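You operate a simulated robot arm through the tools that you are given. There is no shell and no other tool. Be economical: measure what you need, move in short steps, check, and stop when the job is done.

The job below is to be done with a simulated robot arm. You get a single attempt, and the scene is never put back.

TASK
Leak test the bottle on the ring: grey mat if TIGHT, yellow mat if LEAK.
Fine: three strokes under the dome, the dome back where it stood. Set down upright: clear dome, short pink bottle.

The check looks at the end state, three seconds after you hand in, the way a careful person would. Anything else that was tipped, shoved, dropped, spilled or broken makes it a failure.

THE ROBOT
A 6-joint arm with a two-finger parallel gripper, fixed in place. Base frame: the origin is at the foot of the arm, x ahead of it, y to its left, z up; the work surface is at about z = 0. Readings come in m, degrees, newtons and seconds.
With the tool pointing down near the work surface it reaches from about 0.14 to 0.58 m from the base axis. Its first joint turns from -66.0 to 66.0 degrees. Payload 2.1 kg.
The TCP is the grasp point between the finger pads, 0.03 m short of the fingertips. In the tool frame z runs along the fingers and y along their closing line. Largest opening 0.094 m; finger width 0.028, thickness 0.01; the body of the gripper, 0.05 by 0.096 m, starts 0.055 m behind the TCP.
Orientation is told as [roll, pitch, yaw] about the base's x, y, z axes, in that order, counted from this pose: with the fingers straight down and closing along the base's y, the tool's x points along the base's -x, its y along +y and its z along -z.

THE INTERFACE
- The arm moves only by the tool move_arm. Its argument "motion" is a list of rows, each a list of 6 numbers: the shift along the base's x, y, z in m, then the turn, a rotation vector about the base's x, y, z in degrees. In form: [[tx, ty, tz, rx, ry, rz], ...]. A call has 1 to 12 rows; each row is the pose to reach, as a shift and turn from the pose commanded when the call began. "claw" is the opening, from 0 (shut) to 1 (fully open), set as the call begins (left out, the last holds). A row lasts 0.2 s, in which the tool goes at most 0.05 m and 8.6 degrees; a call with a longer step from one row to the next is refused whole, and so is a gripper value outside its range. Where a pose cannot be reached the arm comes as near as it can. A force on the tool above 40 N (or 10 N above the force at the start of the call, whichever is more), or a blocked arm, ends the call early, and 0.2 s more pass. Each finger travels about 0.072 m/s and halts on what it meets, pressing with about 33 N; the grip force reading is that of the motor and also rises with nothing between the fingers. The clock runs only during rows and for 0.2 s after the last one: add rows that repeat a pose to give the fingers time. It gives the time, the measured TCP pose, the force on the tool (base axes), the opening and the grip force at its end, in the units of the frame above (readings bear some noise), with the torque about the TCP (base axes, N m) and any sound that the robot's microphone picked up.
- Cameras (640 x 400 px; columns grow to the right, rows downward): "scene" is fixed at [0.0569, -0.379, 0.5159]; the picture's right is [0.74, -0.68, 0.00], its down [-0.25, -0.27, -0.93] and it looks along [0.63, 0.69, -0.37] (base axes); focal length 254 px, centre (320, 200). "wrist" rides on the gripper at [0.076, 0.014, -0.103] in the tool frame; the picture's right is [-0.18, 0.98, 0.00], its down [-0.75, -0.14, -0.64] and it looks along [-0.63, -0.12, 0.77] (tool axes); focal length 243 px, centre (320, 200). There is no depth. A picture from a camera that has moved, and an enlarged one, comes with that camera's place and axes in the base frame and with its lens. The place of the scene camera against the robot may be out by one fixed shift of up to 0.018 m in any direction.
- grab_frame(camera): a new picture of that camera. The clock stands still meanwhile.
- zoom(camera, box): a new picture of the part [left, top, right, bottom] of that camera's present view, enlarged. The clock stands still meanwhile.
- finish_job(): hands the job in; it is judged then, once.

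Go step by step. Nothing tells you positions but the pictures and the camera data: compare them with the known pose of the tool, close in by small moves and look again before you grip or let go. The budget is 120 turns and 76 pictures, counting those below and the enlarged ones. Unless the task says otherwise, let go and move clear before handing in, and close with one line.

The tools are called after ">>>" as a command line: name --pt "numbers of a row" for each row, then --argument value for the rest, lists and objects as JSON in quotes. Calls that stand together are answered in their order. move_arm: Moves the arm, as the interface text tells. Its arguments: {"type":"object","properties":{"motion":{"type":"array","items":{"type":"array","items":{"type":"number"}}},"claw":{"type":"number"}},"required":["motion"]} The other tools are called the same way: grab_frame (camera) takes a picture; zoom (camera, box) takes an enlarged picture of a part of a camera's view; finish_job () hands the job in.

At the start:

```text
clock: 0.0
tcp_pos: [0.3414, 0.0296, 0.3785]
tcp_rot: [0.1, 0.0, 0.0]
force: [-0.6, 0.8, -0.2]
torque: [-0.02, -0.01, 0.0]
grip_width: 0.0939
finger_force: 0.1
```

scene: 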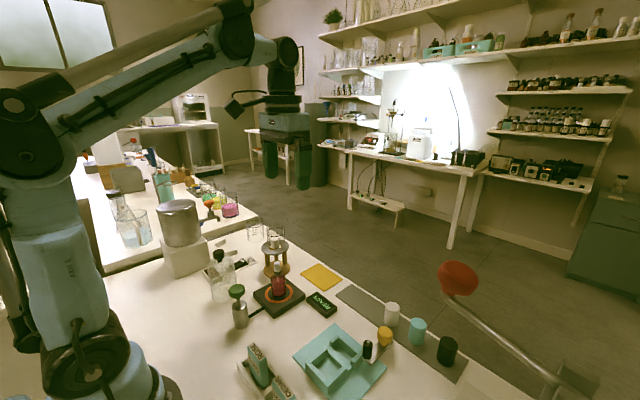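
wrist: 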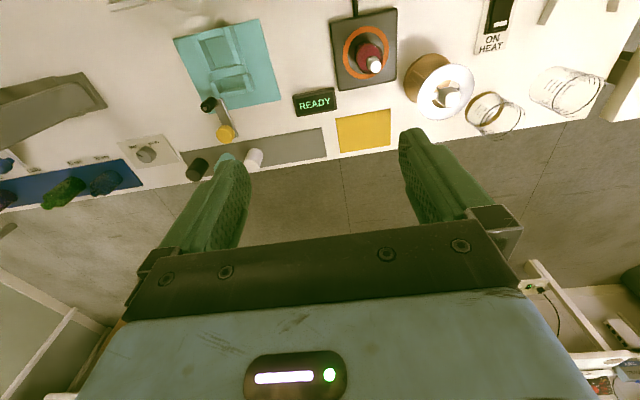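

I see a ring plate with a pink bottle on it, a pump with a green knob, a stool with a dome perhaps, and yellow and grey mats. I'll zoom in to identify each item.

>>> zoom --camera "scene" --box '[190, 200, 350, 340]'

>>> zoom --camera "scene" --box '[230, 260, 480, 400]'

>>> zoom --camera "wrist" --box '[280, 0, 640, 160]'

```text
2.86 times, centred on (270, 270) of scene
camera zoom: at [0.0569, -0.379, 0.5159], right [0.74, -0.68, 0.0], down [-0.25, -0.27, -0.93], along [0.63, 0.69, -0.37], focal length 727 px, centre (463, 0)
```

zoom: 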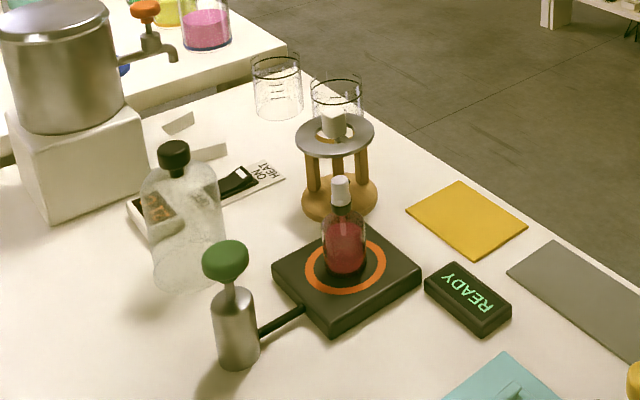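

```text
2.56 times, centred on (355, 330) of scene
camera zoom: at [0.0569, -0.379, 0.5159], right [0.74, -0.68, 0.0], down [-0.25, -0.27, -0.93], along [0.63, 0.69, -0.37], focal length 651 px, centre (230, -133)
```

zoom: 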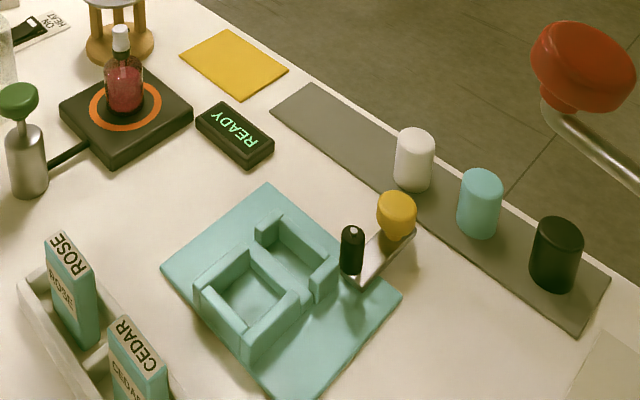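

```text
1.78 times, centred on (460, 80) of wrist
camera zoom: at [0.2643, 0.0432, 0.4795], right [0.18, 0.98, 0.0], down [0.75, -0.14, 0.64], along [0.63, -0.12, -0.77], focal length 431 px, centre (71, 413)
```

zoom: 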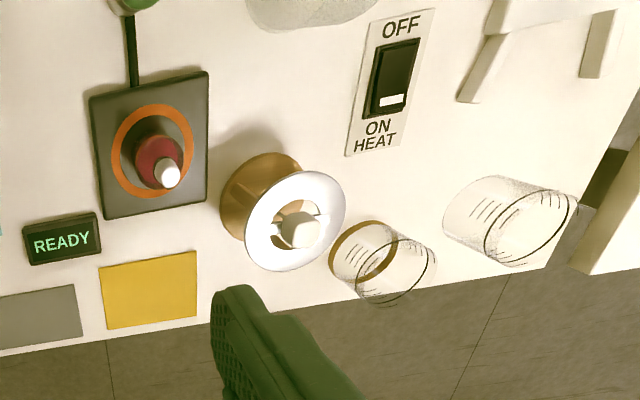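

The ring plate is near (0.346, 0.103), and the clear dome with the black knob stands at about (0.24, 0.22). I'll move the wrist camera back and to the left, staying high, to get a better fix on the dome.

>>> move_arm --pt "-0.025 0.035 0 0 0 0" --pt "-0.05 0.07 0 0 0 0" --pt "-0.075 0.105 0.0 0 0 0" --pt "-0.1 0.14 0.0 0 0 0" --pt "-0.12 0.16 0.0 0 0 0" --pt "-0.12 0.16 0.0 0 0 0" --claw 0.6

>>> grab_frame --camera "wrist"

>>> grab_frame --camera "scene"

```text
clock: 1.4
tcp_pos: [0.2213, 0.1894, 0.3793]
tcp_rot: [0.0, -0.1, 0.0]
force: [0.2, 1.2, -0.2]
torque: [0.0, -0.01, -0.04]
grip_width: 0.0567
finger_force: 0.1
```

```text
70 pictures are left
camera wrist: at [0.1442, 0.2031, 0.4803], right [0.18, 0.98, 0.0], down [0.75, -0.14, 0.64], along [0.63, -0.12, -0.77], focal length 243 px, centre (320, 200)
```

wrist: 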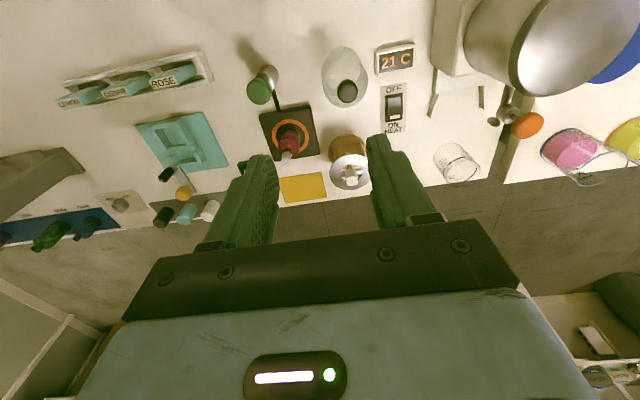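

```text
69 pictures are left
```

scene: 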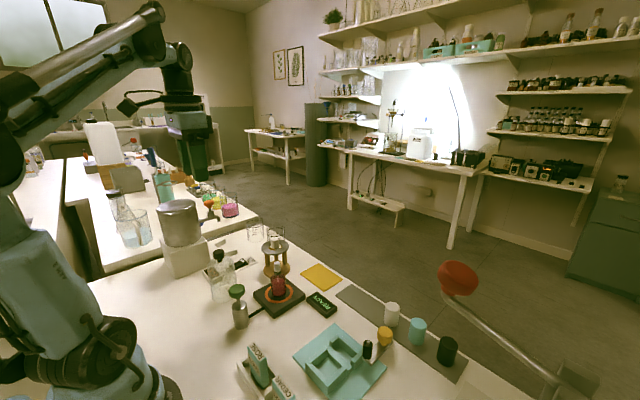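

>>> zoom --camera "wrist" --box '[220, 20, 420, 200]'

>>> zoom --camera "scene" --box '[195, 240, 275, 335]'

```text
2.22 times, centred on (320, 110) of wrist
camera zoom: at [0.1442, 0.2031, 0.4803], right [0.18, 0.98, 0.0], down [0.75, -0.14, 0.64], along [0.63, -0.12, -0.77], focal length 539 px, centre (320, 400)
```

zoom: 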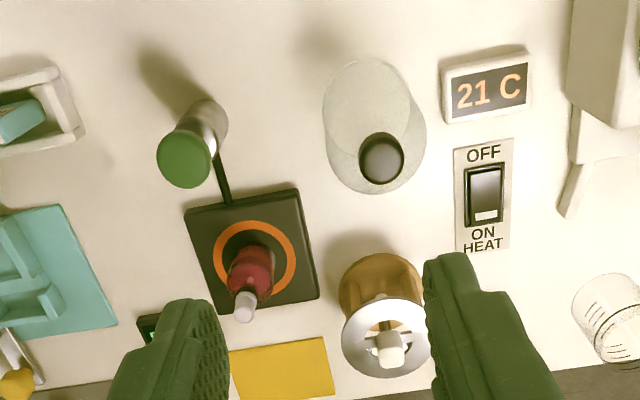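

```text
4.21 times, centred on (235, 288) of scene
camera zoom: at [0.0569, -0.3789, 0.5159], right [0.74, -0.68, 0.0], down [-0.25, -0.27, -0.93], along [0.63, 0.69, -0.37], focal length 1071 px, centre (678, -168)
```

zoom: 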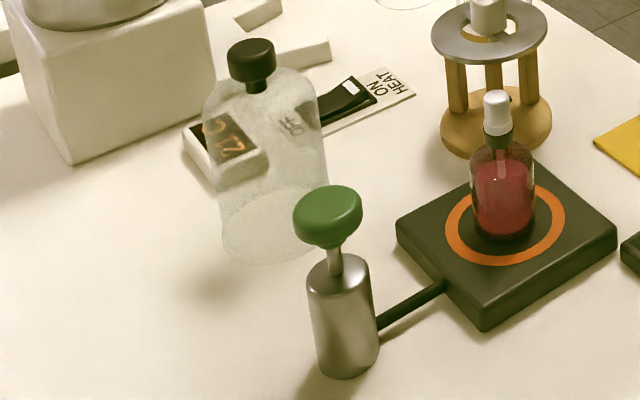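

The dome's axis comes out at about (0.2435, 0.2205), with its knob top near z = 0.145. The ring centre is at (0.345, 0.1035) and the pump is near (0.235, 0.094). I'll go above the dome knob and look again.

>>> move_arm --pt "0.008 0.011 -0.04 0 0 0" --pt "0.016 0.022 -0.08 0 0 0" --pt "0.0222 0.031 -0.12 0 0 0" --pt "0.0222 0.031 -0.15 0 0 0" --pt "0.0222 0.031 -0.17 0 0 0" --pt "0.0222 0.031 -0.17 0 0 0"

>>> grab_frame --camera "wrist"

>>> zoom --camera "scene" --box '[160, 180, 320, 340]'

```text
clock: 2.8
tcp_pos: [0.2439, 0.2213, 0.208]
tcp_rot: [0.1, -0.2, -0.1]
force: [0.9, 0.2, 0.1]
torque: [0.05, 0.01, -0.03]
grip_width: 0.0563
finger_force: 0.0
```

```text
66 pictures are left
camera wrist: at [0.1668, 0.2353, 0.3093], right [0.18, 0.98, 0.0], down [0.75, -0.14, 0.64], along [0.63, -0.12, -0.77], focal length 243 px, centre (320, 200)
```

wrist: 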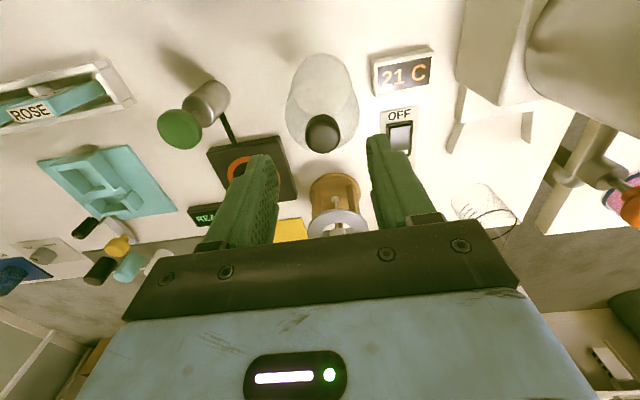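

```text
2.50 times, centred on (240, 260) of scene
camera zoom: at [0.0569, -0.379, 0.5159], right [0.74, -0.68, 0.0], down [-0.25, -0.27, -0.93], along [0.63, 0.69, -0.37], focal length 636 px, centre (520, 50)
```

zoom: 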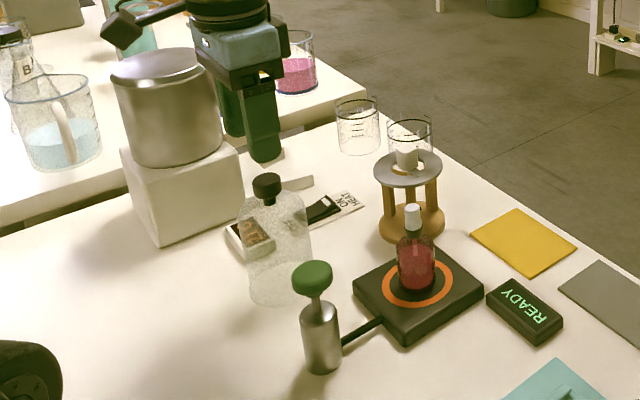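

The knob is almost centred between the fingers, at about (0.2455, 0.222), top near 0.14. I'll descend so the fingertips straddle the knob, then check.

>>> move_arm --pt "0.0016 0.001 -0.02 0 0 0" --pt "0.0016 0.001 -0.04 0 0 0" --pt "0.0016 0.001 -0.052 0 0 0" --pt "0.0016 0.001 -0.052 0 0 0"

>>> zoom --camera "wrist" --box '[220, 20, 420, 220]'

>>> zoom --camera "scene" --box '[180, 200, 280, 300]'

```text
clock: 3.8
tcp_pos: [0.2452, 0.2229, 0.1562]
tcp_rot: [0.2, 0.0, 0.0]
force: [-0.9, -0.9, 0.8]
torque: [-0.06, 0.01, -0.04]
grip_width: 0.0563
finger_force: 0.0
```

```text
2.00 times, centred on (320, 120) of wrist
camera zoom: at [0.1682, 0.2363, 0.2579], right [0.18, 0.98, 0.0], down [0.75, -0.14, 0.64], along [0.63, -0.12, -0.77], focal length 485 px, centre (320, 360)
```

zoom: 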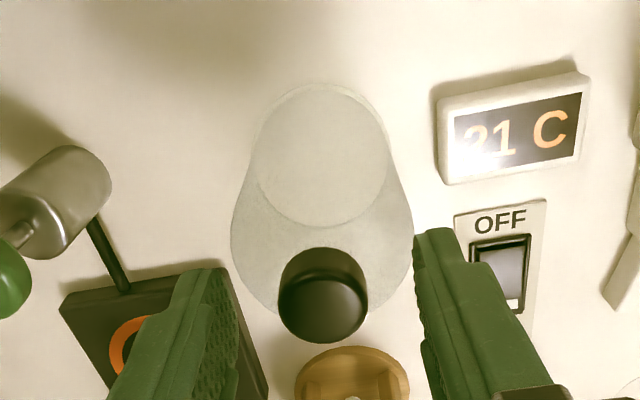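

```text
4.00 times, centred on (230, 250) of scene
camera zoom: at [0.0569, -0.379, 0.5159], right [0.74, -0.68, 0.0], down [-0.25, -0.27, -0.93], along [0.63, 0.69, -0.37], focal length 1018 px, centre (680, 0)
```

zoom: 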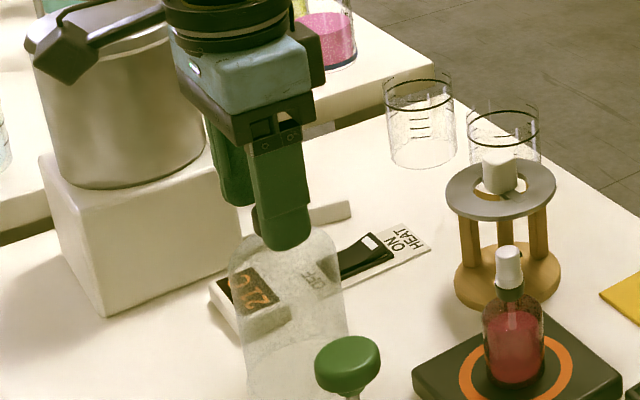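

The knob is centred between the fingers and the tips overlap most of its height. I'll close on it.

>>> move_arm --pt "0 0 0 0 0 0" --pt "0 0 0 0 0 0" --pt "0 0 0 0 0 0" --claw 0

>>> zoom --camera "wrist" --box '[220, 20, 420, 220]'

```text
clock: 4.6
tcp_pos: [0.2456, 0.2226, 0.1568]
tcp_rot: [0.1, -0.1, 0.0]
force: [0.0, 1.1, -0.6]
torque: [0.02, 0.0, 0.0]
grip_width: 0.0262
finger_force: 33.1
```

```text
2.00 times, centred on (320, 120) of wrist
camera zoom: at [0.1682, 0.2363, 0.2581], right [0.18, 0.98, 0.0], down [0.75, -0.14, 0.64], along [0.63, -0.12, -0.77], focal length 485 px, centre (320, 360)
```

zoom: 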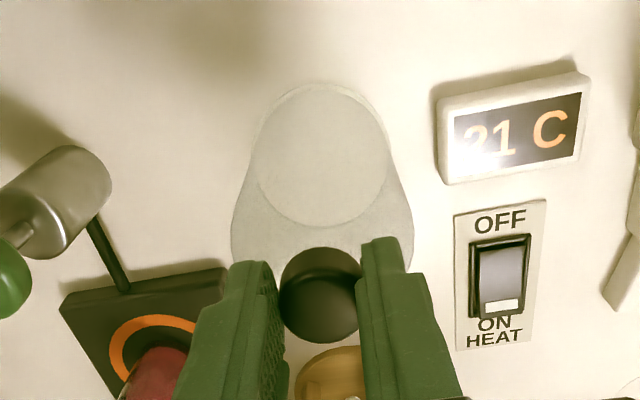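

Gripped: 26 mm opening with 33 N. I'll lift straight up 0.15 m.

>>> move_arm --pt "0 0 0.01 0 0 0" --pt "0 0 0.04 0 0 0" --pt "0 0 0.08 0 0 0" --pt "0 0 0.12 0 0 0" --pt "0 0 0.15 0 0 0" --pt "0 0 0.15 0 0 0"

>>> grab_frame --camera "wrist"

>>> zoom --camera "scene" --box '[160, 140, 340, 320]'

```text
clock: 6.0
tcp_pos: [0.246, 0.2216, 0.3076]
tcp_rot: [0.1, -0.1, 0.0]
force: [0.1, -0.1, 0.2]
torque: [-0.01, -0.01, 0.02]
grip_width: 0.0263
finger_force: 32.9
```

```text
61 pictures are left
camera wrist: at [0.1685, 0.2351, 0.4077], right [0.18, 0.98, 0.0], down [0.75, -0.14, 0.64], along [0.63, -0.12, -0.77], focal length 243 px, centre (320, 200)
```

wrist: 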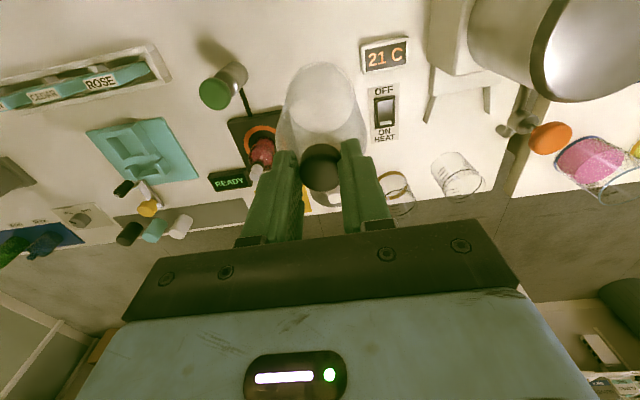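

```text
2.22 times, centred on (250, 230) of scene
camera zoom: at [0.0569, -0.379, 0.5159], right [0.74, -0.68, 0.0], down [-0.25, -0.27, -0.93], along [0.63, 0.69, -0.37], focal length 565 px, centre (476, 133)
```

zoom: 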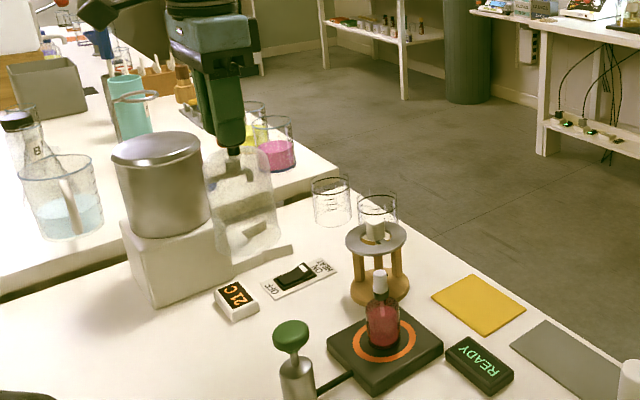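

The dome is lifted and hangs straight. I'll carry it over the ring at this height.

>>> move_arm --pt "0.015 -0.018 0.01 0 0 0" --pt "0.04 -0.047 0.01 0 0 0" --pt "0.065 -0.077 0.01 0 0 0" --pt "0.09 -0.107 0.01 0 0 0" --pt "0.1 -0.119 0.01 0 0 0" --pt "0.1 -0.119 0.01 0 0 0"

>>> zoom --camera "wrist" --box '[220, 0, 440, 200]'

>>> zoom --camera "scene" --box '[190, 180, 350, 330]'

```text
clock: 7.4
tcp_pos: [0.3425, 0.1044, 0.3154]
tcp_rot: [0.1, -0.1, 0.0]
force: [-0.4, 0.1, -0.6]
torque: [-0.01, -0.03, -0.04]
grip_width: 0.0261
finger_force: 33.6
```

```text
2.00 times, centred on (330, 100) of wrist
camera zoom: at [0.2675, 0.1168, 0.4177], right [0.18, 0.98, 0.0], down [0.75, -0.14, 0.64], along [0.63, -0.12, -0.77], focal length 485 px, centre (300, 400)
```

zoom: 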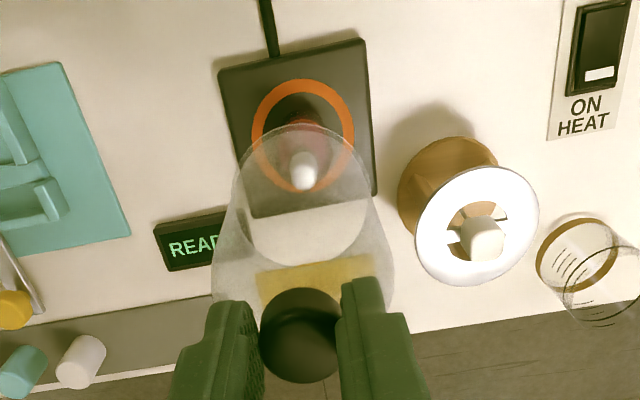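

```text
2.67 times, centred on (270, 255) of scene
camera zoom: at [0.0569, -0.379, 0.5159], right [0.74, -0.68, 0.0], down [-0.25, -0.27, -0.93], along [0.63, 0.69, -0.37], focal length 678 px, centre (453, 53)
```

zoom: 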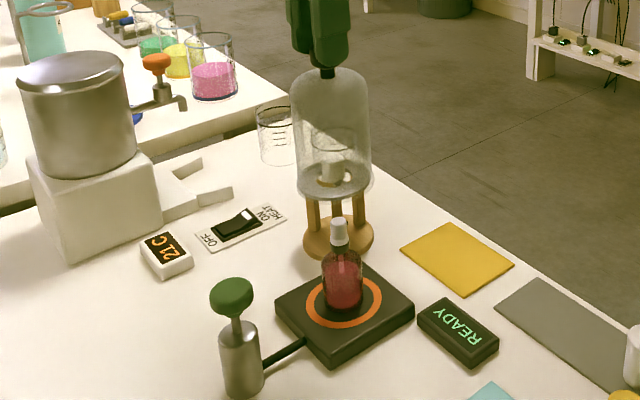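

The dome's rim lines up with the ring to within about 1 mm. I'll lower it over the bottle to just above the plate.

>>> move_arm --pt "0 0 -0.03 0 0 0" --pt "0 0 -0.06 0 0 0" --pt "0 0 -0.09 0 0 0" --pt "0 0 -0.12 0 0 0" --pt "0 0 -0.125 0 0 0" --pt "0 0 -0.125 0 0 0"

>>> zoom --camera "wrist" --box '[220, 0, 440, 200]'

>>> zoom --camera "scene" --box '[220, 220, 320, 320]'

```text
clock: 8.8
tcp_pos: [0.3451, 0.1044, 0.1929]
tcp_rot: [0.0, -0.1, 0.0]
force: [-0.6, 0.3, -1.2]
torque: [0.01, -0.02, -0.03]
grip_width: 0.0262
finger_force: 33.1
```

```text
2.00 times, centred on (330, 100) of wrist
camera zoom: at [0.2682, 0.1167, 0.2932], right [0.18, 0.98, 0.0], down [0.75, -0.14, 0.64], along [0.63, -0.12, -0.77], focal length 485 px, centre (300, 400)
```

zoom: 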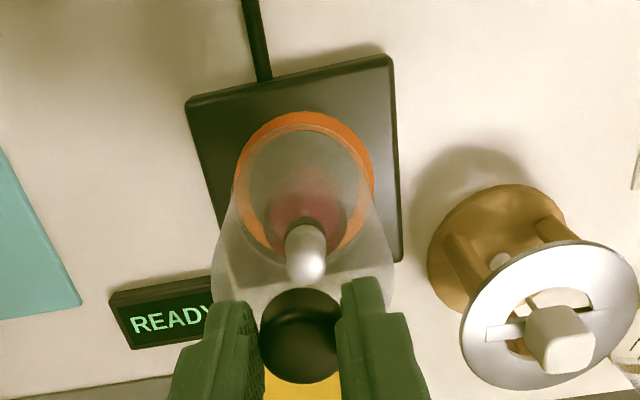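

```text
4.00 times, centred on (270, 270) of scene
camera zoom: at [0.0569, -0.379, 0.5159], right [0.74, -0.68, 0.0], down [-0.25, -0.27, -0.93], along [0.63, 0.69, -0.37], focal length 1018 px, centre (520, -80)
```

zoom: 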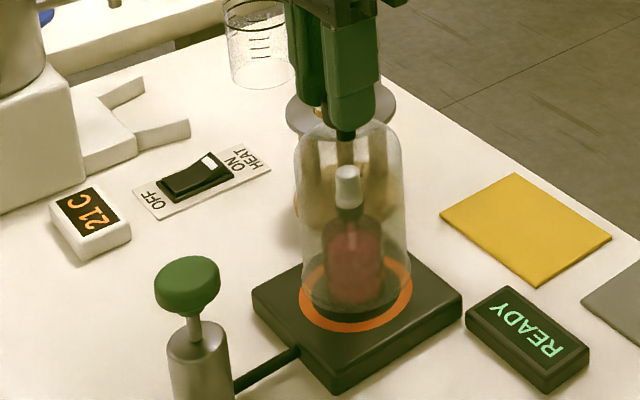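

The bottle stands clear inside the dome, which is still about a centimetre above the plate. I'll lower it gently until it touches.

>>> move_arm --pt "0 0 -0.004 0 0 0" --pt "0 0 -0.007 0 0 0" --pt "0 0 -0.009 0 0 0" --pt "0 0 -0.01 0 0 0"

>>> zoom --camera "scene" --box '[240, 230, 320, 320]'

```text
clock: 9.8
tcp_pos: [0.3451, 0.1034, 0.1805]
tcp_rot: [0.1, -0.2, 0.0]
force: [-0.4, 0.1, -1.1]
torque: [-0.02, 0.03, 0.01]
grip_width: 0.0261
finger_force: 32.3
```

```text
4.44 times, centred on (280, 275) of scene
camera zoom: at [0.0569, -0.379, 0.5159], right [0.74, -0.68, 0.0], down [-0.25, -0.27, -0.93], along [0.63, 0.69, -0.37], focal length 1131 px, centre (498, -133)
```

zoom: 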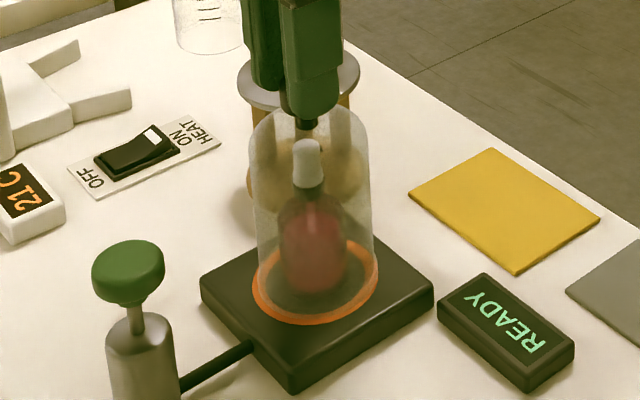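

There's no contact force yet, so I'll keep easing it down.

>>> move_arm --pt "0 0 -0.001 0 0 0" --pt "0 0 -0.002 0 0 0" --pt "0 0 -0.003 0 0 0"

```text
clock: 10.6
tcp_pos: [0.3438, 0.1028, 0.1782]
tcp_rot: [0.1, -0.1, 0.0]
force: [0.0, 0.3, -1.2]
torque: [0.01, 0.0, 0.02]
grip_width: 0.0261
finger_force: 33.4
```

>>> move_arm --pt "0 0 -0.001 0 0 0" --pt "0 0 -0.002 0 0 0" --pt "0 0 -0.002 0 0 0"

>>> zoom --camera "scene" --box '[250, 265, 310, 315]'

```text
clock: 11.4
tcp_pos: [0.3446, 0.1026, 0.1761]
tcp_rot: [0.0, -0.1, -0.1]
force: [-4.7, 0.0, 30.1]
torque: [0.0, 0.02, 0.01]
grip_width: 0.0264
finger_force: 33.2
```

```text
8.00 times, centred on (280, 290) of scene
camera zoom: at [0.0568, -0.379, 0.5159], right [0.74, -0.68, 0.0], down [-0.25, -0.27, -0.93], along [0.63, 0.69, -0.37], focal length 2035 px, centre (640, -520)
```

zoom: 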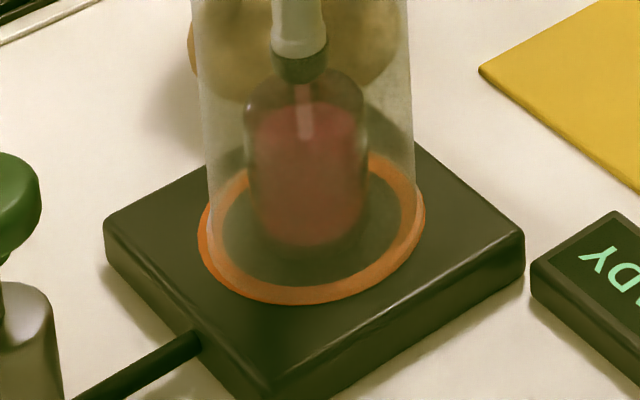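

It's in contact, with the dome seated evenly on the ring. I'll relieve 1 mm, open, and rise clear.

>>> move_arm --pt "0 0 0.001 0 0 0" --pt "0 0 0.001 0 0 0"

>>> move_arm --pt "0 0 0 0 0 0" --pt "0 0 0 0 0 0" --pt "0 0 0 0 0 0" --claw 0.6

>>> move_arm --pt "0 0 0.02 0 0 0" --pt "0 0 0.06 0 0 0" --pt "0 0 0.1 0 0 0" --pt "0 0 0.1 0 0 0"

>>> grab_frame --camera "wrist"

>>> zoom --camera "scene" --box '[200, 220, 340, 340]'

```text
clock: 12.0
tcp_pos: [0.3455, 0.1032, 0.1759]
tcp_rot: [0.0, -0.3, 0.1]
force: [0.4, 0.1, -1.3]
torque: [-0.02, 0.02, -0.02]
grip_width: 0.0266
finger_force: 33.1
```

```text
clock: 12.8
tcp_pos: [0.3451, 0.1026, 0.1765]
tcp_rot: [0.2, -0.1, -0.1]
force: [-1.1, 0.3, 1.2]
torque: [0.02, -0.02, 0.0]
grip_width: 0.0565
finger_force: 0.1
```

```text
clock: 13.8
tcp_pos: [0.3449, 0.1032, 0.278]
tcp_rot: [0.1, -0.2, 0.0]
force: [0.2, 0.1, -0.3]
torque: [0.0, 0.03, -0.01]
grip_width: 0.0562
finger_force: 0.0
```

```text
53 pictures are left
camera wrist: at [0.2684, 0.1158, 0.379], right [0.18, 0.98, 0.0], down [0.75, -0.14, 0.64], along [0.63, -0.12, -0.77], focal length 243 px, centre (320, 200)
```

wrist: 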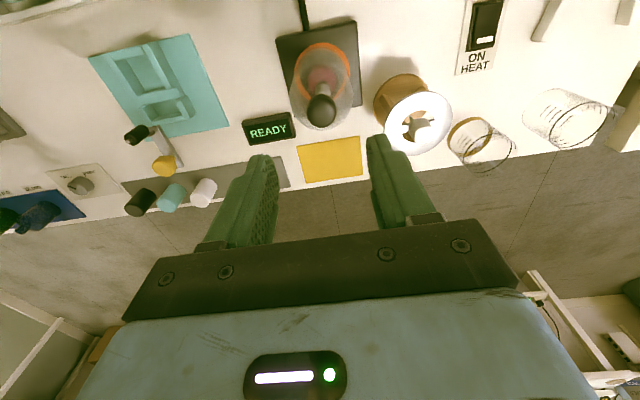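

```text
3.33 times, centred on (270, 280) of scene
camera zoom: at [0.0569, -0.379, 0.5159], right [0.74, -0.68, 0.0], down [-0.25, -0.27, -0.93], along [0.63, 0.69, -0.37], focal length 848 px, centre (487, -67)
```

zoom: 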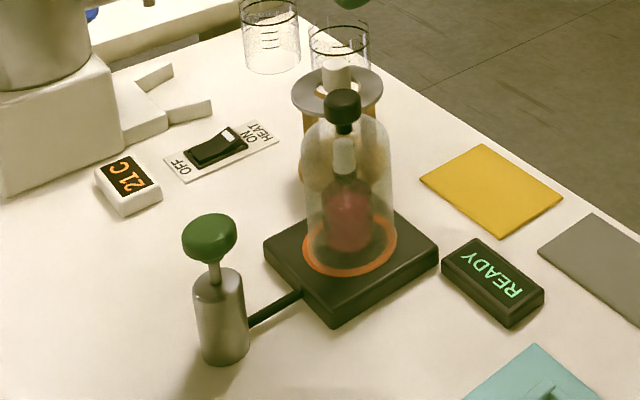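

The dome is seated on the ring and the display says READY. I'll move above the pump near (0.235, 0.094) with the fingers closed, then measure it.

>>> move_arm --pt "-0.03 -0.003 0 0 0 0" --pt "-0.07 -0.006 0 0 0 0" --pt "-0.11 -0.009 0 0 0 0" --pt "-0.11 -0.009 0 0 0 0" --claw 0

>>> zoom --camera "wrist" --box '[220, 0, 440, 200]'

>>> zoom --camera "scene" --box '[180, 200, 300, 340]'

```text
clock: 14.8
tcp_pos: [0.2358, 0.0952, 0.2783]
tcp_rot: [0.2, -0.1, 0.0]
force: [-0.9, -0.1, -0.1]
torque: [-0.02, -0.03, -0.01]
grip_width: 0.0
finger_force: 32.8
```

```text
2.00 times, centred on (330, 100) of wrist
camera zoom: at [0.1585, 0.1081, 0.379], right [0.18, 0.98, 0.0], down [0.75, -0.14, 0.64], along [0.63, -0.12, -0.77], focal length 485 px, centre (300, 400)
```

zoom: 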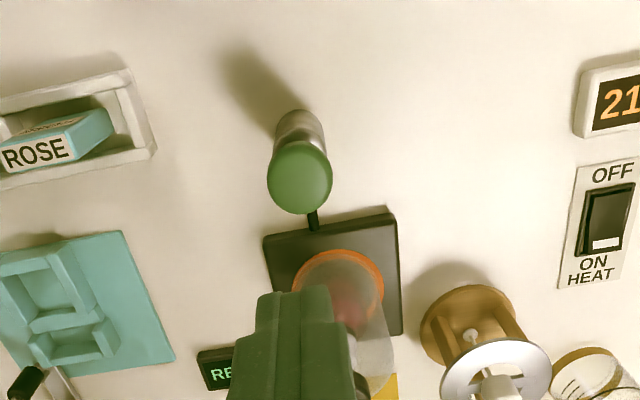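

```text
2.86 times, centred on (240, 270) of scene
camera zoom: at [0.0569, -0.379, 0.5159], right [0.74, -0.68, 0.0], down [-0.25, -0.27, -0.93], along [0.63, 0.69, -0.37], focal length 727 px, centre (549, 0)
```

zoom: 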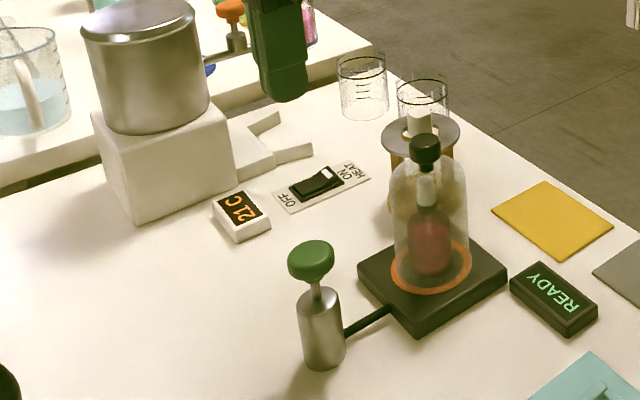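

The pump knob sits at about (0.2345, 0.0932) with its top near z = 0.10. I'll descend to just above it.

>>> move_arm --pt "-0.0007 -0.001 -0.04 0 0 0" --pt "-0.0007 -0.001 -0.08 0 0 0" --pt "-0.0007 -0.001 -0.12 0 0 0" --pt "-0.0007 -0.001 -0.132 0 0 0" --pt "-0.0007 -0.001 -0.132 0 0 0"

>>> zoom --camera "scene" --box '[190, 240, 290, 340]'

>>> zoom --camera "wrist" --box '[220, 0, 440, 200]'

```text
clock: 16.0
tcp_pos: [0.2344, 0.0913, 0.1454]
tcp_rot: [0.1, -0.1, 0.0]
force: [0.3, -0.9, -0.3]
torque: [-0.01, -0.01, -0.03]
grip_width: 0.0001
finger_force: 33.2
```

```text
4.00 times, centred on (240, 290) of scene
camera zoom: at [0.0569, -0.379, 0.5159], right [0.74, -0.68, 0.0], down [-0.25, -0.27, -0.93], along [0.63, 0.69, -0.37], focal length 1018 px, centre (640, -160)
```

zoom: 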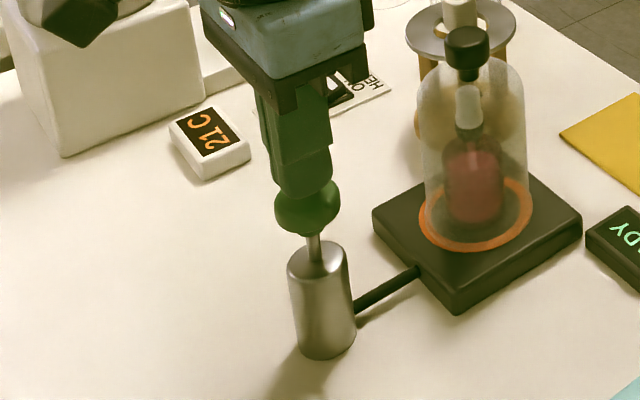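

```text
2.00 times, centred on (330, 100) of wrist
camera zoom: at [0.1573, 0.1055, 0.2464], right [0.18, 0.98, 0.0], down [0.75, -0.14, 0.64], along [0.63, -0.12, -0.77], focal length 485 px, centre (300, 400)
```

zoom: 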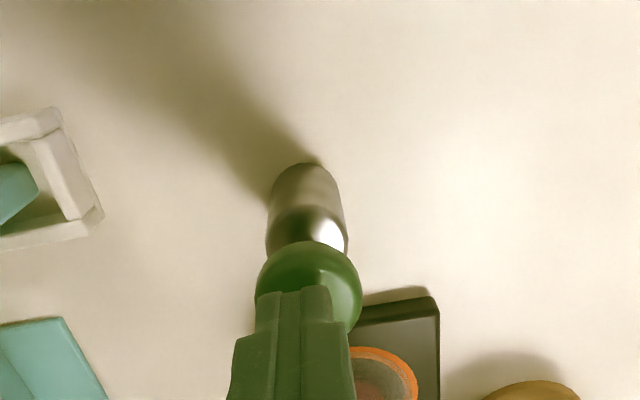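

The fingers are centred over the knob. I'll press slowly to learn the contact height and stroke.

>>> move_arm --pt "0 0.001 -0.004 0 0 0" --pt "0 0.001 -0.008 0 0 0" --pt "0 0.001 -0.012 0 0 0" --pt "0 0.001 -0.016 0 0 0" --pt "0 0.001 -0.02 0 0 0"

>>> zoom --camera "scene" --box '[200, 250, 350, 340]'

```text
clock: 17.2
tcp_pos: [0.2335, 0.0947, 0.1254]
tcp_rot: [0.0, -0.1, 0.0]
force: [-0.4, -2.1, 4.4]
torque: [-0.02, 0.01, -0.02]
grip_width: 0.0003
finger_force: 33.2
```

```text
4.27 times, centred on (275, 295) of scene
camera zoom: at [0.0569, -0.379, 0.5159], right [0.74, -0.68, 0.0], down [-0.25, -0.27, -0.93], along [0.63, 0.69, -0.37], focal length 1085 px, centre (512, -205)
```

zoom: 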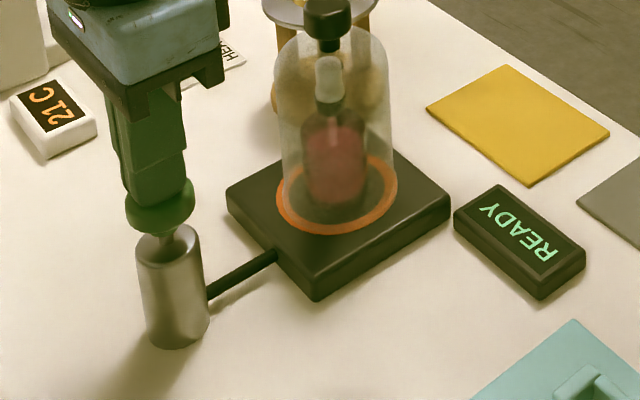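

The spring is giving, with part of the stroke left. I'll press to the bottom.

>>> move_arm --pt "0 0 -0.003 0 0 0" --pt "0 0 -0.006 0 0 0" --pt "0 0 -0.008 0 0 0" --pt "0 0 -0.01 0 0 0"

>>> zoom --camera "scene" --box '[200, 250, 350, 340]'

```text
clock: 18.2
tcp_pos: [0.2333, 0.095, 0.1163]
tcp_rot: [0.0, 0.0, 0.0]
force: [-8.5, -3.3, 37.8]
torque: [-0.03, 0.19, 0.01]
grip_width: 0.0001
finger_force: 32.9
```

```text
4.27 times, centred on (275, 295) of scene
camera zoom: at [0.0568, -0.379, 0.5159], right [0.74, -0.68, 0.0], down [-0.25, -0.27, -0.93], along [0.63, 0.69, -0.37], focal length 1085 px, centre (512, -205)
```

zoom: 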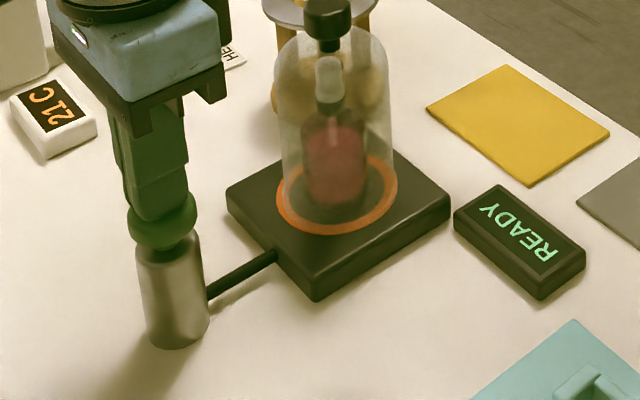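

The pump has bottomed out at 38 N. I'll release fully and check the display.

>>> move_arm --pt "0 0 0.01 0 0 0" --pt "0 0 0.02 0 0 0" --pt "0 0 0.03 0 0 0" --pt "0 0 0.03 0 0 0"

>>> zoom --camera "scene" --box '[200, 250, 350, 340]'

```text
clock: 19.2
tcp_pos: [0.2331, 0.0944, 0.1452]
tcp_rot: [0.0, -0.1, 0.0]
force: [0.5, 0.0, -1.0]
torque: [0.02, 0.03, 0.02]
grip_width: 0.0
finger_force: 33.2
```

```text
4.27 times, centred on (275, 295) of scene
camera zoom: at [0.0569, -0.379, 0.5159], right [0.74, -0.68, 0.0], down [-0.25, -0.27, -0.93], along [0.63, 0.69, -0.37], focal length 1085 px, centre (512, -205)
```

zoom: 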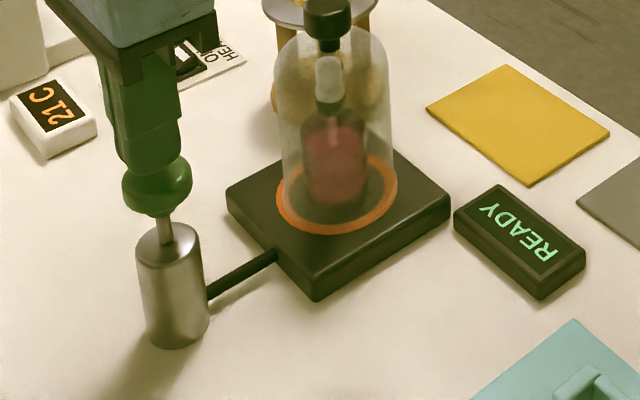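

The knob has sprung back and the display still reads READY. Now the second stroke.

>>> move_arm --pt "0 0 -0.01 0 0 0" --pt "0 0 -0.02 0 0 0" --pt "0 0 -0.026 0 0 0" --pt "0 0 -0.03 0 0 0" --pt "0 0 -0.03 0 0 0" --pt "0 0 -0.02 0 0 0" --pt "0 0 -0.01 0 0 0" --pt "0 0 0 0 0 0" --pt "0 0 0 0 0 0"

>>> zoom --camera "scene" --box '[200, 250, 350, 340]'

```text
clock: 21.2
tcp_pos: [0.2337, 0.0932, 0.1449]
tcp_rot: [0.1, -0.1, -0.1]
force: [1.0, 0.5, -0.7]
torque: [-0.02, -0.01, 0.02]
grip_width: 0.0
finger_force: 33.3
```

```text
4.27 times, centred on (275, 295) of scene
camera zoom: at [0.0569, -0.379, 0.5159], right [0.74, -0.68, 0.0], down [-0.25, -0.27, -0.93], along [0.63, 0.69, -0.37], focal length 1085 px, centre (512, -205)
```

zoom: 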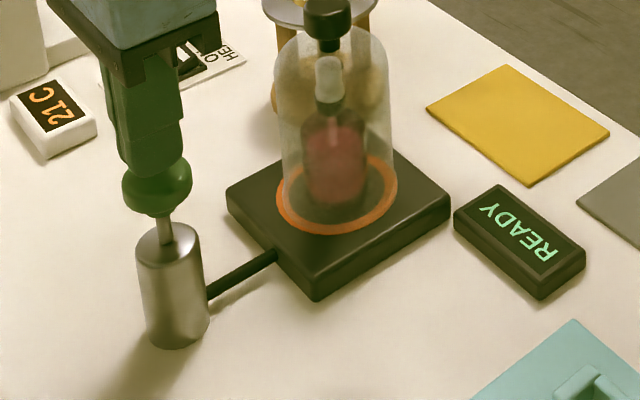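

The second stroke completed. Third stroke.

>>> move_arm --pt "0 0 -0.01 0 0 0" --pt "0 0 -0.02 0 0 0" --pt "0 0 -0.026 0 0 0" --pt "0 0 -0.03 0 0 0" --pt "0 0 -0.03 0 0 0" --pt "0 0 -0.02 0 0 0" --pt "0 0 -0.01 0 0 0" --pt "0 0 0 0 0 0" --pt "0 0 0 0 0 0"

>>> zoom --camera "scene" --box '[200, 250, 350, 340]'

```text
clock: 23.2
tcp_pos: [0.2331, 0.0948, 0.1462]
tcp_rot: [0.1, -0.1, 0.0]
force: [0.2, -0.1, -0.2]
torque: [0.04, -0.01, -0.01]
grip_width: 0.0001
finger_force: 32.9
```

```text
4.27 times, centred on (275, 295) of scene
camera zoom: at [0.0569, -0.379, 0.5159], right [0.74, -0.68, 0.0], down [-0.25, -0.27, -0.93], along [0.63, 0.69, -0.37], focal length 1085 px, centre (512, -205)
```

zoom: 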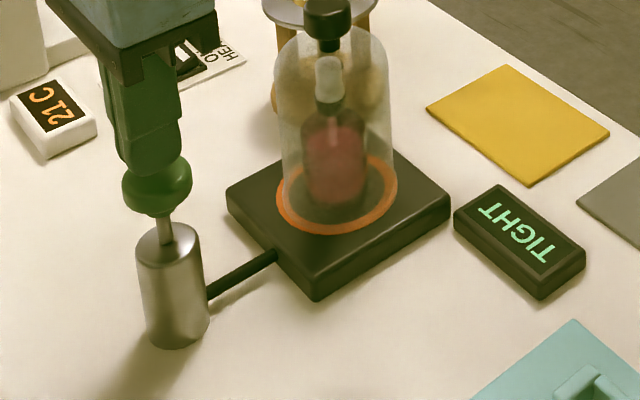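

The display reads TIGHT, so the bottle goes on the grey mat. I'll rise, go back over the dome, and look again.

>>> move_arm --pt "0 0 0.04 0 0 0" --pt "0 0 0.08 0 0 0" --pt "0 0 0.12 0 0 0" --pt "0 0 0.132 0 0 0" --pt "0.04 0.003 0.132 0 0 0" --pt "0.08 0.006 0.132 0 0 0" --pt "0.1107 0.009 0.132 0 0 0" --pt "0.1107 0.009 0.132 0 0 0" --claw 0.6

>>> grab_frame --camera "wrist"

>>> zoom --camera "scene" --box '[200, 220, 350, 340]'

```text
clock: 25.0
tcp_pos: [0.345, 0.1028, 0.2783]
tcp_rot: [0.1, -0.1, 0.0]
force: [0.0, -0.3, 0.0]
torque: [-0.03, 0.01, 0.03]
grip_width: 0.0565
finger_force: 0.1
```

```text
42 pictures are left
camera wrist: at [0.2682, 0.1166, 0.3795], right [0.18, 0.98, 0.0], down [0.75, -0.14, 0.64], along [0.63, -0.12, -0.77], focal length 243 px, centre (320, 200)
```

wrist: 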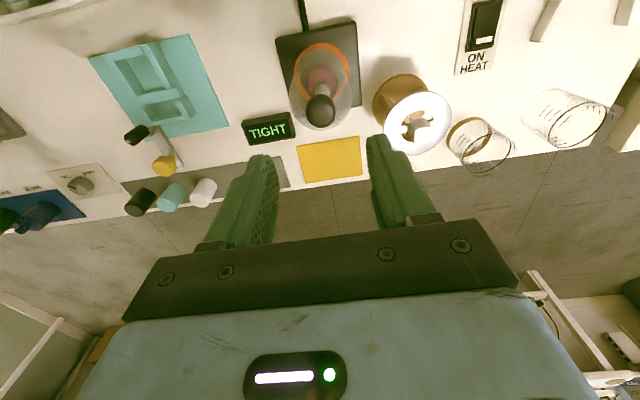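

```text
3.33 times, centred on (275, 280) of scene
camera zoom: at [0.0569, -0.379, 0.5159], right [0.74, -0.68, 0.0], down [-0.25, -0.27, -0.93], along [0.63, 0.69, -0.37], focal length 848 px, centre (470, -67)
```

zoom: 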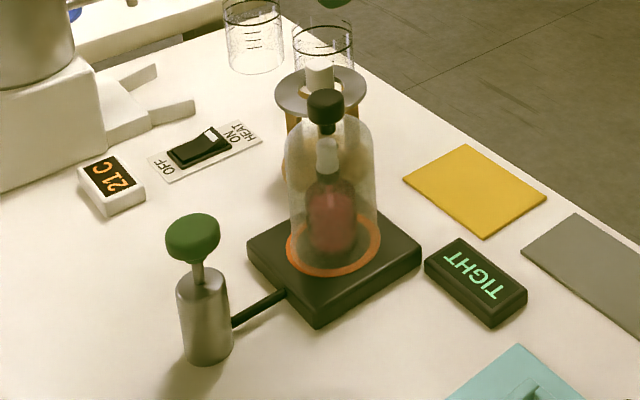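

TIGHT holds, and the dome hasn't moved. I'll go down on the knob, grip it and lift high.

>>> move_arm --pt "0 0 -0.04 0 0 0" --pt "0 0 -0.07 0 0 0" --pt "0 0 -0.09 0 0 0" --pt "0 0 -0.1 0 0 0" --pt "0 0 -0.1 0 0 0"

>>> move_arm --pt "0 0 0 0 0 0" --pt "0 0 0 0 0 0" --pt "0 0 0 0 0 0" --claw 0

>>> move_arm --pt "0 0 0.01 0 0 0" --pt "0 0 0.04 0 0 0" --pt "0 0 0.08 0 0 0" --pt "0 0 0.12 0 0 0" --pt "0 0 0.139 0 0 0" --pt "0 0 0.139 0 0 0"

>>> grab_frame --camera "scene"

```text
clock: 26.2
tcp_pos: [0.3443, 0.1047, 0.177]
tcp_rot: [0.1, -0.1, 0.0]
force: [0.0, 1.0, 1.0]
torque: [-0.03, 0.0, -0.02]
grip_width: 0.0563
finger_force: 0.1
```

```text
clock: 27.0
tcp_pos: [0.3444, 0.1049, 0.177]
tcp_rot: [0.1, -0.1, 0.0]
force: [0.1, -0.7, 0.3]
torque: [0.02, 0.04, -0.04]
grip_width: 0.0262
finger_force: 32.7
```

```text
clock: 28.4
tcp_pos: [0.3427, 0.1021, 0.316]
tcp_rot: [0.1, -0.1, 0.0]
force: [-0.3, 0.3, -0.9]
torque: [-0.01, 0.0, -0.01]
grip_width: 0.0263
finger_force: 33.2
```

```text
40 pictures are left
```

scene: 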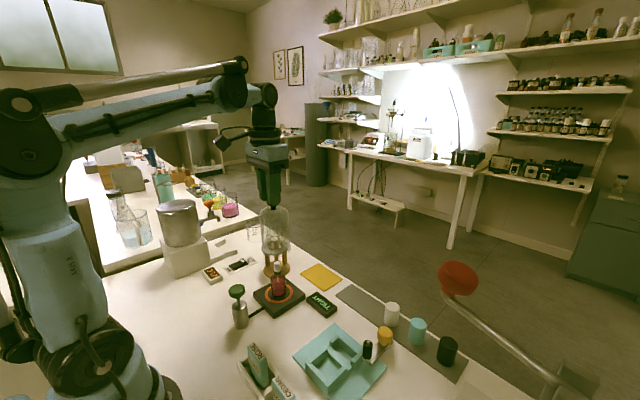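

The dome is lifted and the bottle stayed put. I'll carry the dome back to its original spot and lower it to just above the table.

>>> move_arm --pt "-0.015 0.018 0 0 0 0" --pt "-0.04 0.047 0 0 0 0" --pt "-0.065 0.077 0 0 0 0" --pt "-0.09 0.107 0 0 0 0" --pt "-0.1 0.119 0 0 0 0" --pt "-0.1 0.119 0 0 0 0" --pt "-0.1 0.119 -0.04 0 0 0" --pt "-0.1 0.119 -0.08 0 0 0" --pt "-0.1 0.119 -0.12 0 0 0" --pt "-0.1 0.119 -0.145 0 0 0" --pt "-0.1 0.119 -0.155 0 0 0" --pt "-0.1 0.119 -0.157 0 0 0"

>>> move_arm --pt "0 0 -0.001 0 0 0" --pt "0 0 -0.002 0 0 0" --pt "0 0 -0.003 0 0 0"

>>> zoom --camera "scene" --box '[180, 220, 300, 320]'

>>> zoom --camera "wrist" --box '[220, 20, 420, 220]'

```text
clock: 31.0
tcp_pos: [0.2441, 0.2226, 0.1589]
tcp_rot: [0.1, -0.1, 0.0]
force: [0.3, 0.4, -1.1]
torque: [0.03, 0.04, 0.0]
grip_width: 0.0263
finger_force: 32.9
```

```text
clock: 31.8
tcp_pos: [0.2445, 0.2223, 0.1575]
tcp_rot: [0.0, 0.1, 0.0]
force: [-5.5, -5.8, 24.9]
torque: [-0.13, 0.28, 0.02]
grip_width: 0.026
finger_force: 33.0
```

```text
4.00 times, centred on (240, 270) of scene
camera zoom: at [0.0568, -0.379, 0.5158], right [0.74, -0.68, 0.0], down [-0.25, -0.27, -0.93], along [0.63, 0.69, -0.37], focal length 1018 px, centre (640, -80)
```

zoom: 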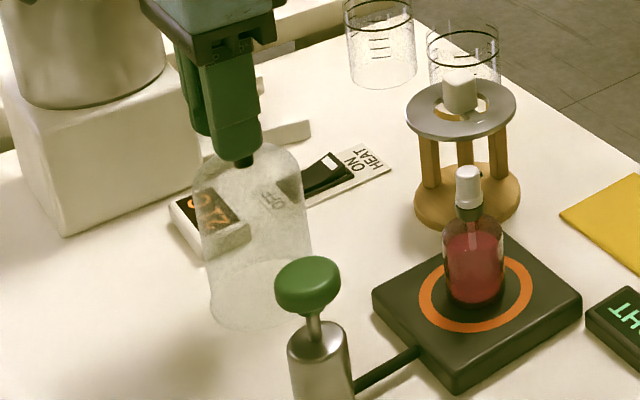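

```text
2.00 times, centred on (320, 120) of wrist
camera zoom: at [0.1685, 0.2354, 0.2583], right [0.18, 0.98, 0.0], down [0.75, -0.14, 0.64], along [0.63, -0.12, -0.77], focal length 485 px, centre (320, 360)
```

zoom: 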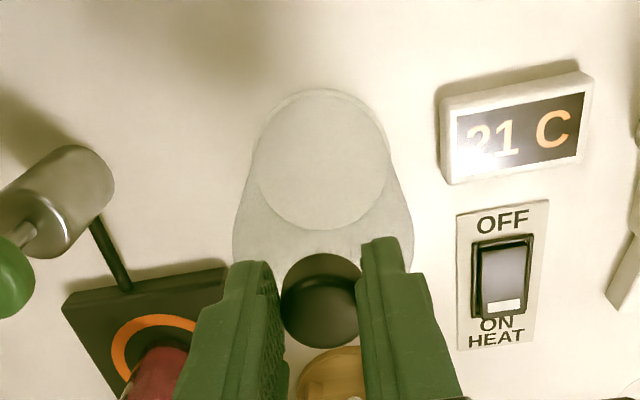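

The dome is back in its original spot and touching the table. I'll relieve, release and rise.

>>> move_arm --pt "0 0 0.0015 0 0 0" --pt "0 0 0.0015 0 0 0"

>>> move_arm --pt "0 0 0 0 0 0" --pt "0 0 0 0 0 0" --pt "0 0 0 0 0 0" --claw 0.6

>>> move_arm --pt "0 0 0.02 0 0 0" --pt "0 0 0.06 0 0 0" --pt "0 0 0.1 0 0 0" --pt "0.03 -0.036 0.13 0 0 0" --pt "0.065 -0.072 0.13 0 0 0" --pt "0.1 -0.108 0.13 0 0 0" --pt "0.1 -0.119 0.13 0 0 0" --pt "0.1 -0.119 0.13 0 0 0"

>>> grab_frame --camera "wrist"

>>> zoom --camera "scene" --box '[195, 240, 275, 335]'

>>> zoom --camera "wrist" --box '[120, 10, 380, 200]'

```text
clock: 32.4
tcp_pos: [0.2446, 0.2214, 0.1569]
tcp_rot: [0.2, -0.1, 0.0]
force: [0.3, 0.1, -2.0]
torque: [-0.01, -0.04, 0.04]
grip_width: 0.0264
finger_force: 32.9
```

```text
clock: 33.2
tcp_pos: [0.2457, 0.222, 0.1572]
tcp_rot: [0.0, 0.0, 0.1]
force: [0.2, 0.2, 0.3]
torque: [0.03, 0.02, 0.01]
grip_width: 0.0565
finger_force: 0.0
```

```text
refused: row 4 steps farther than a row can; nothing moved
```

```text
37 pictures are left
camera wrist: at [0.1686, 0.2351, 0.2588], right [0.18, 0.98, 0.0], down [0.75, -0.14, 0.64], along [0.63, -0.12, -0.77], focal length 243 px, centre (320, 200)
```

wrist: 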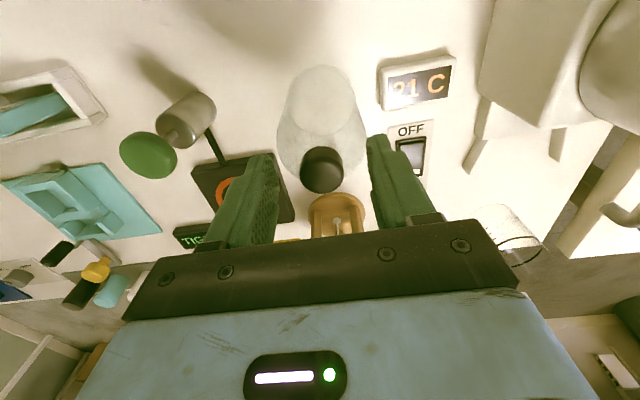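

```text
4.21 times, centred on (235, 288) of scene
camera zoom: at [0.0569, -0.379, 0.5159], right [0.74, -0.68, 0.0], down [-0.25, -0.27, -0.93], along [0.63, 0.69, -0.37], focal length 1071 px, centre (678, -168)
```

zoom: 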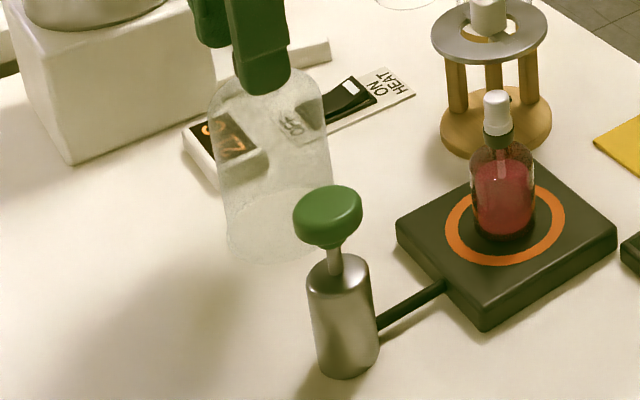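

```text
2.11 times, centred on (250, 105) of wrist
camera zoom: at [0.1686, 0.2351, 0.2588], right [0.18, 0.98, 0.0], down [0.75, -0.14, 0.64], along [0.63, -0.12, -0.77], focal length 511 px, centre (467, 400)
```

zoom: 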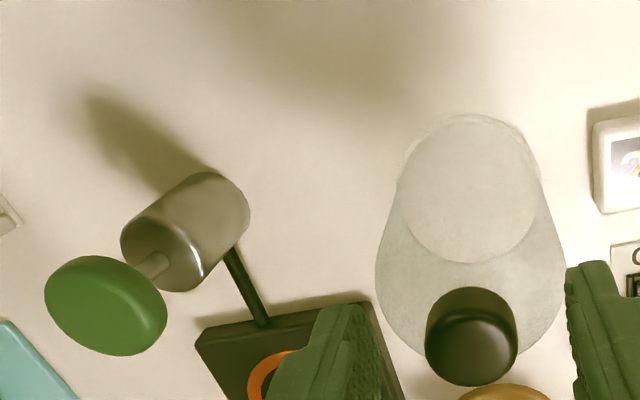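

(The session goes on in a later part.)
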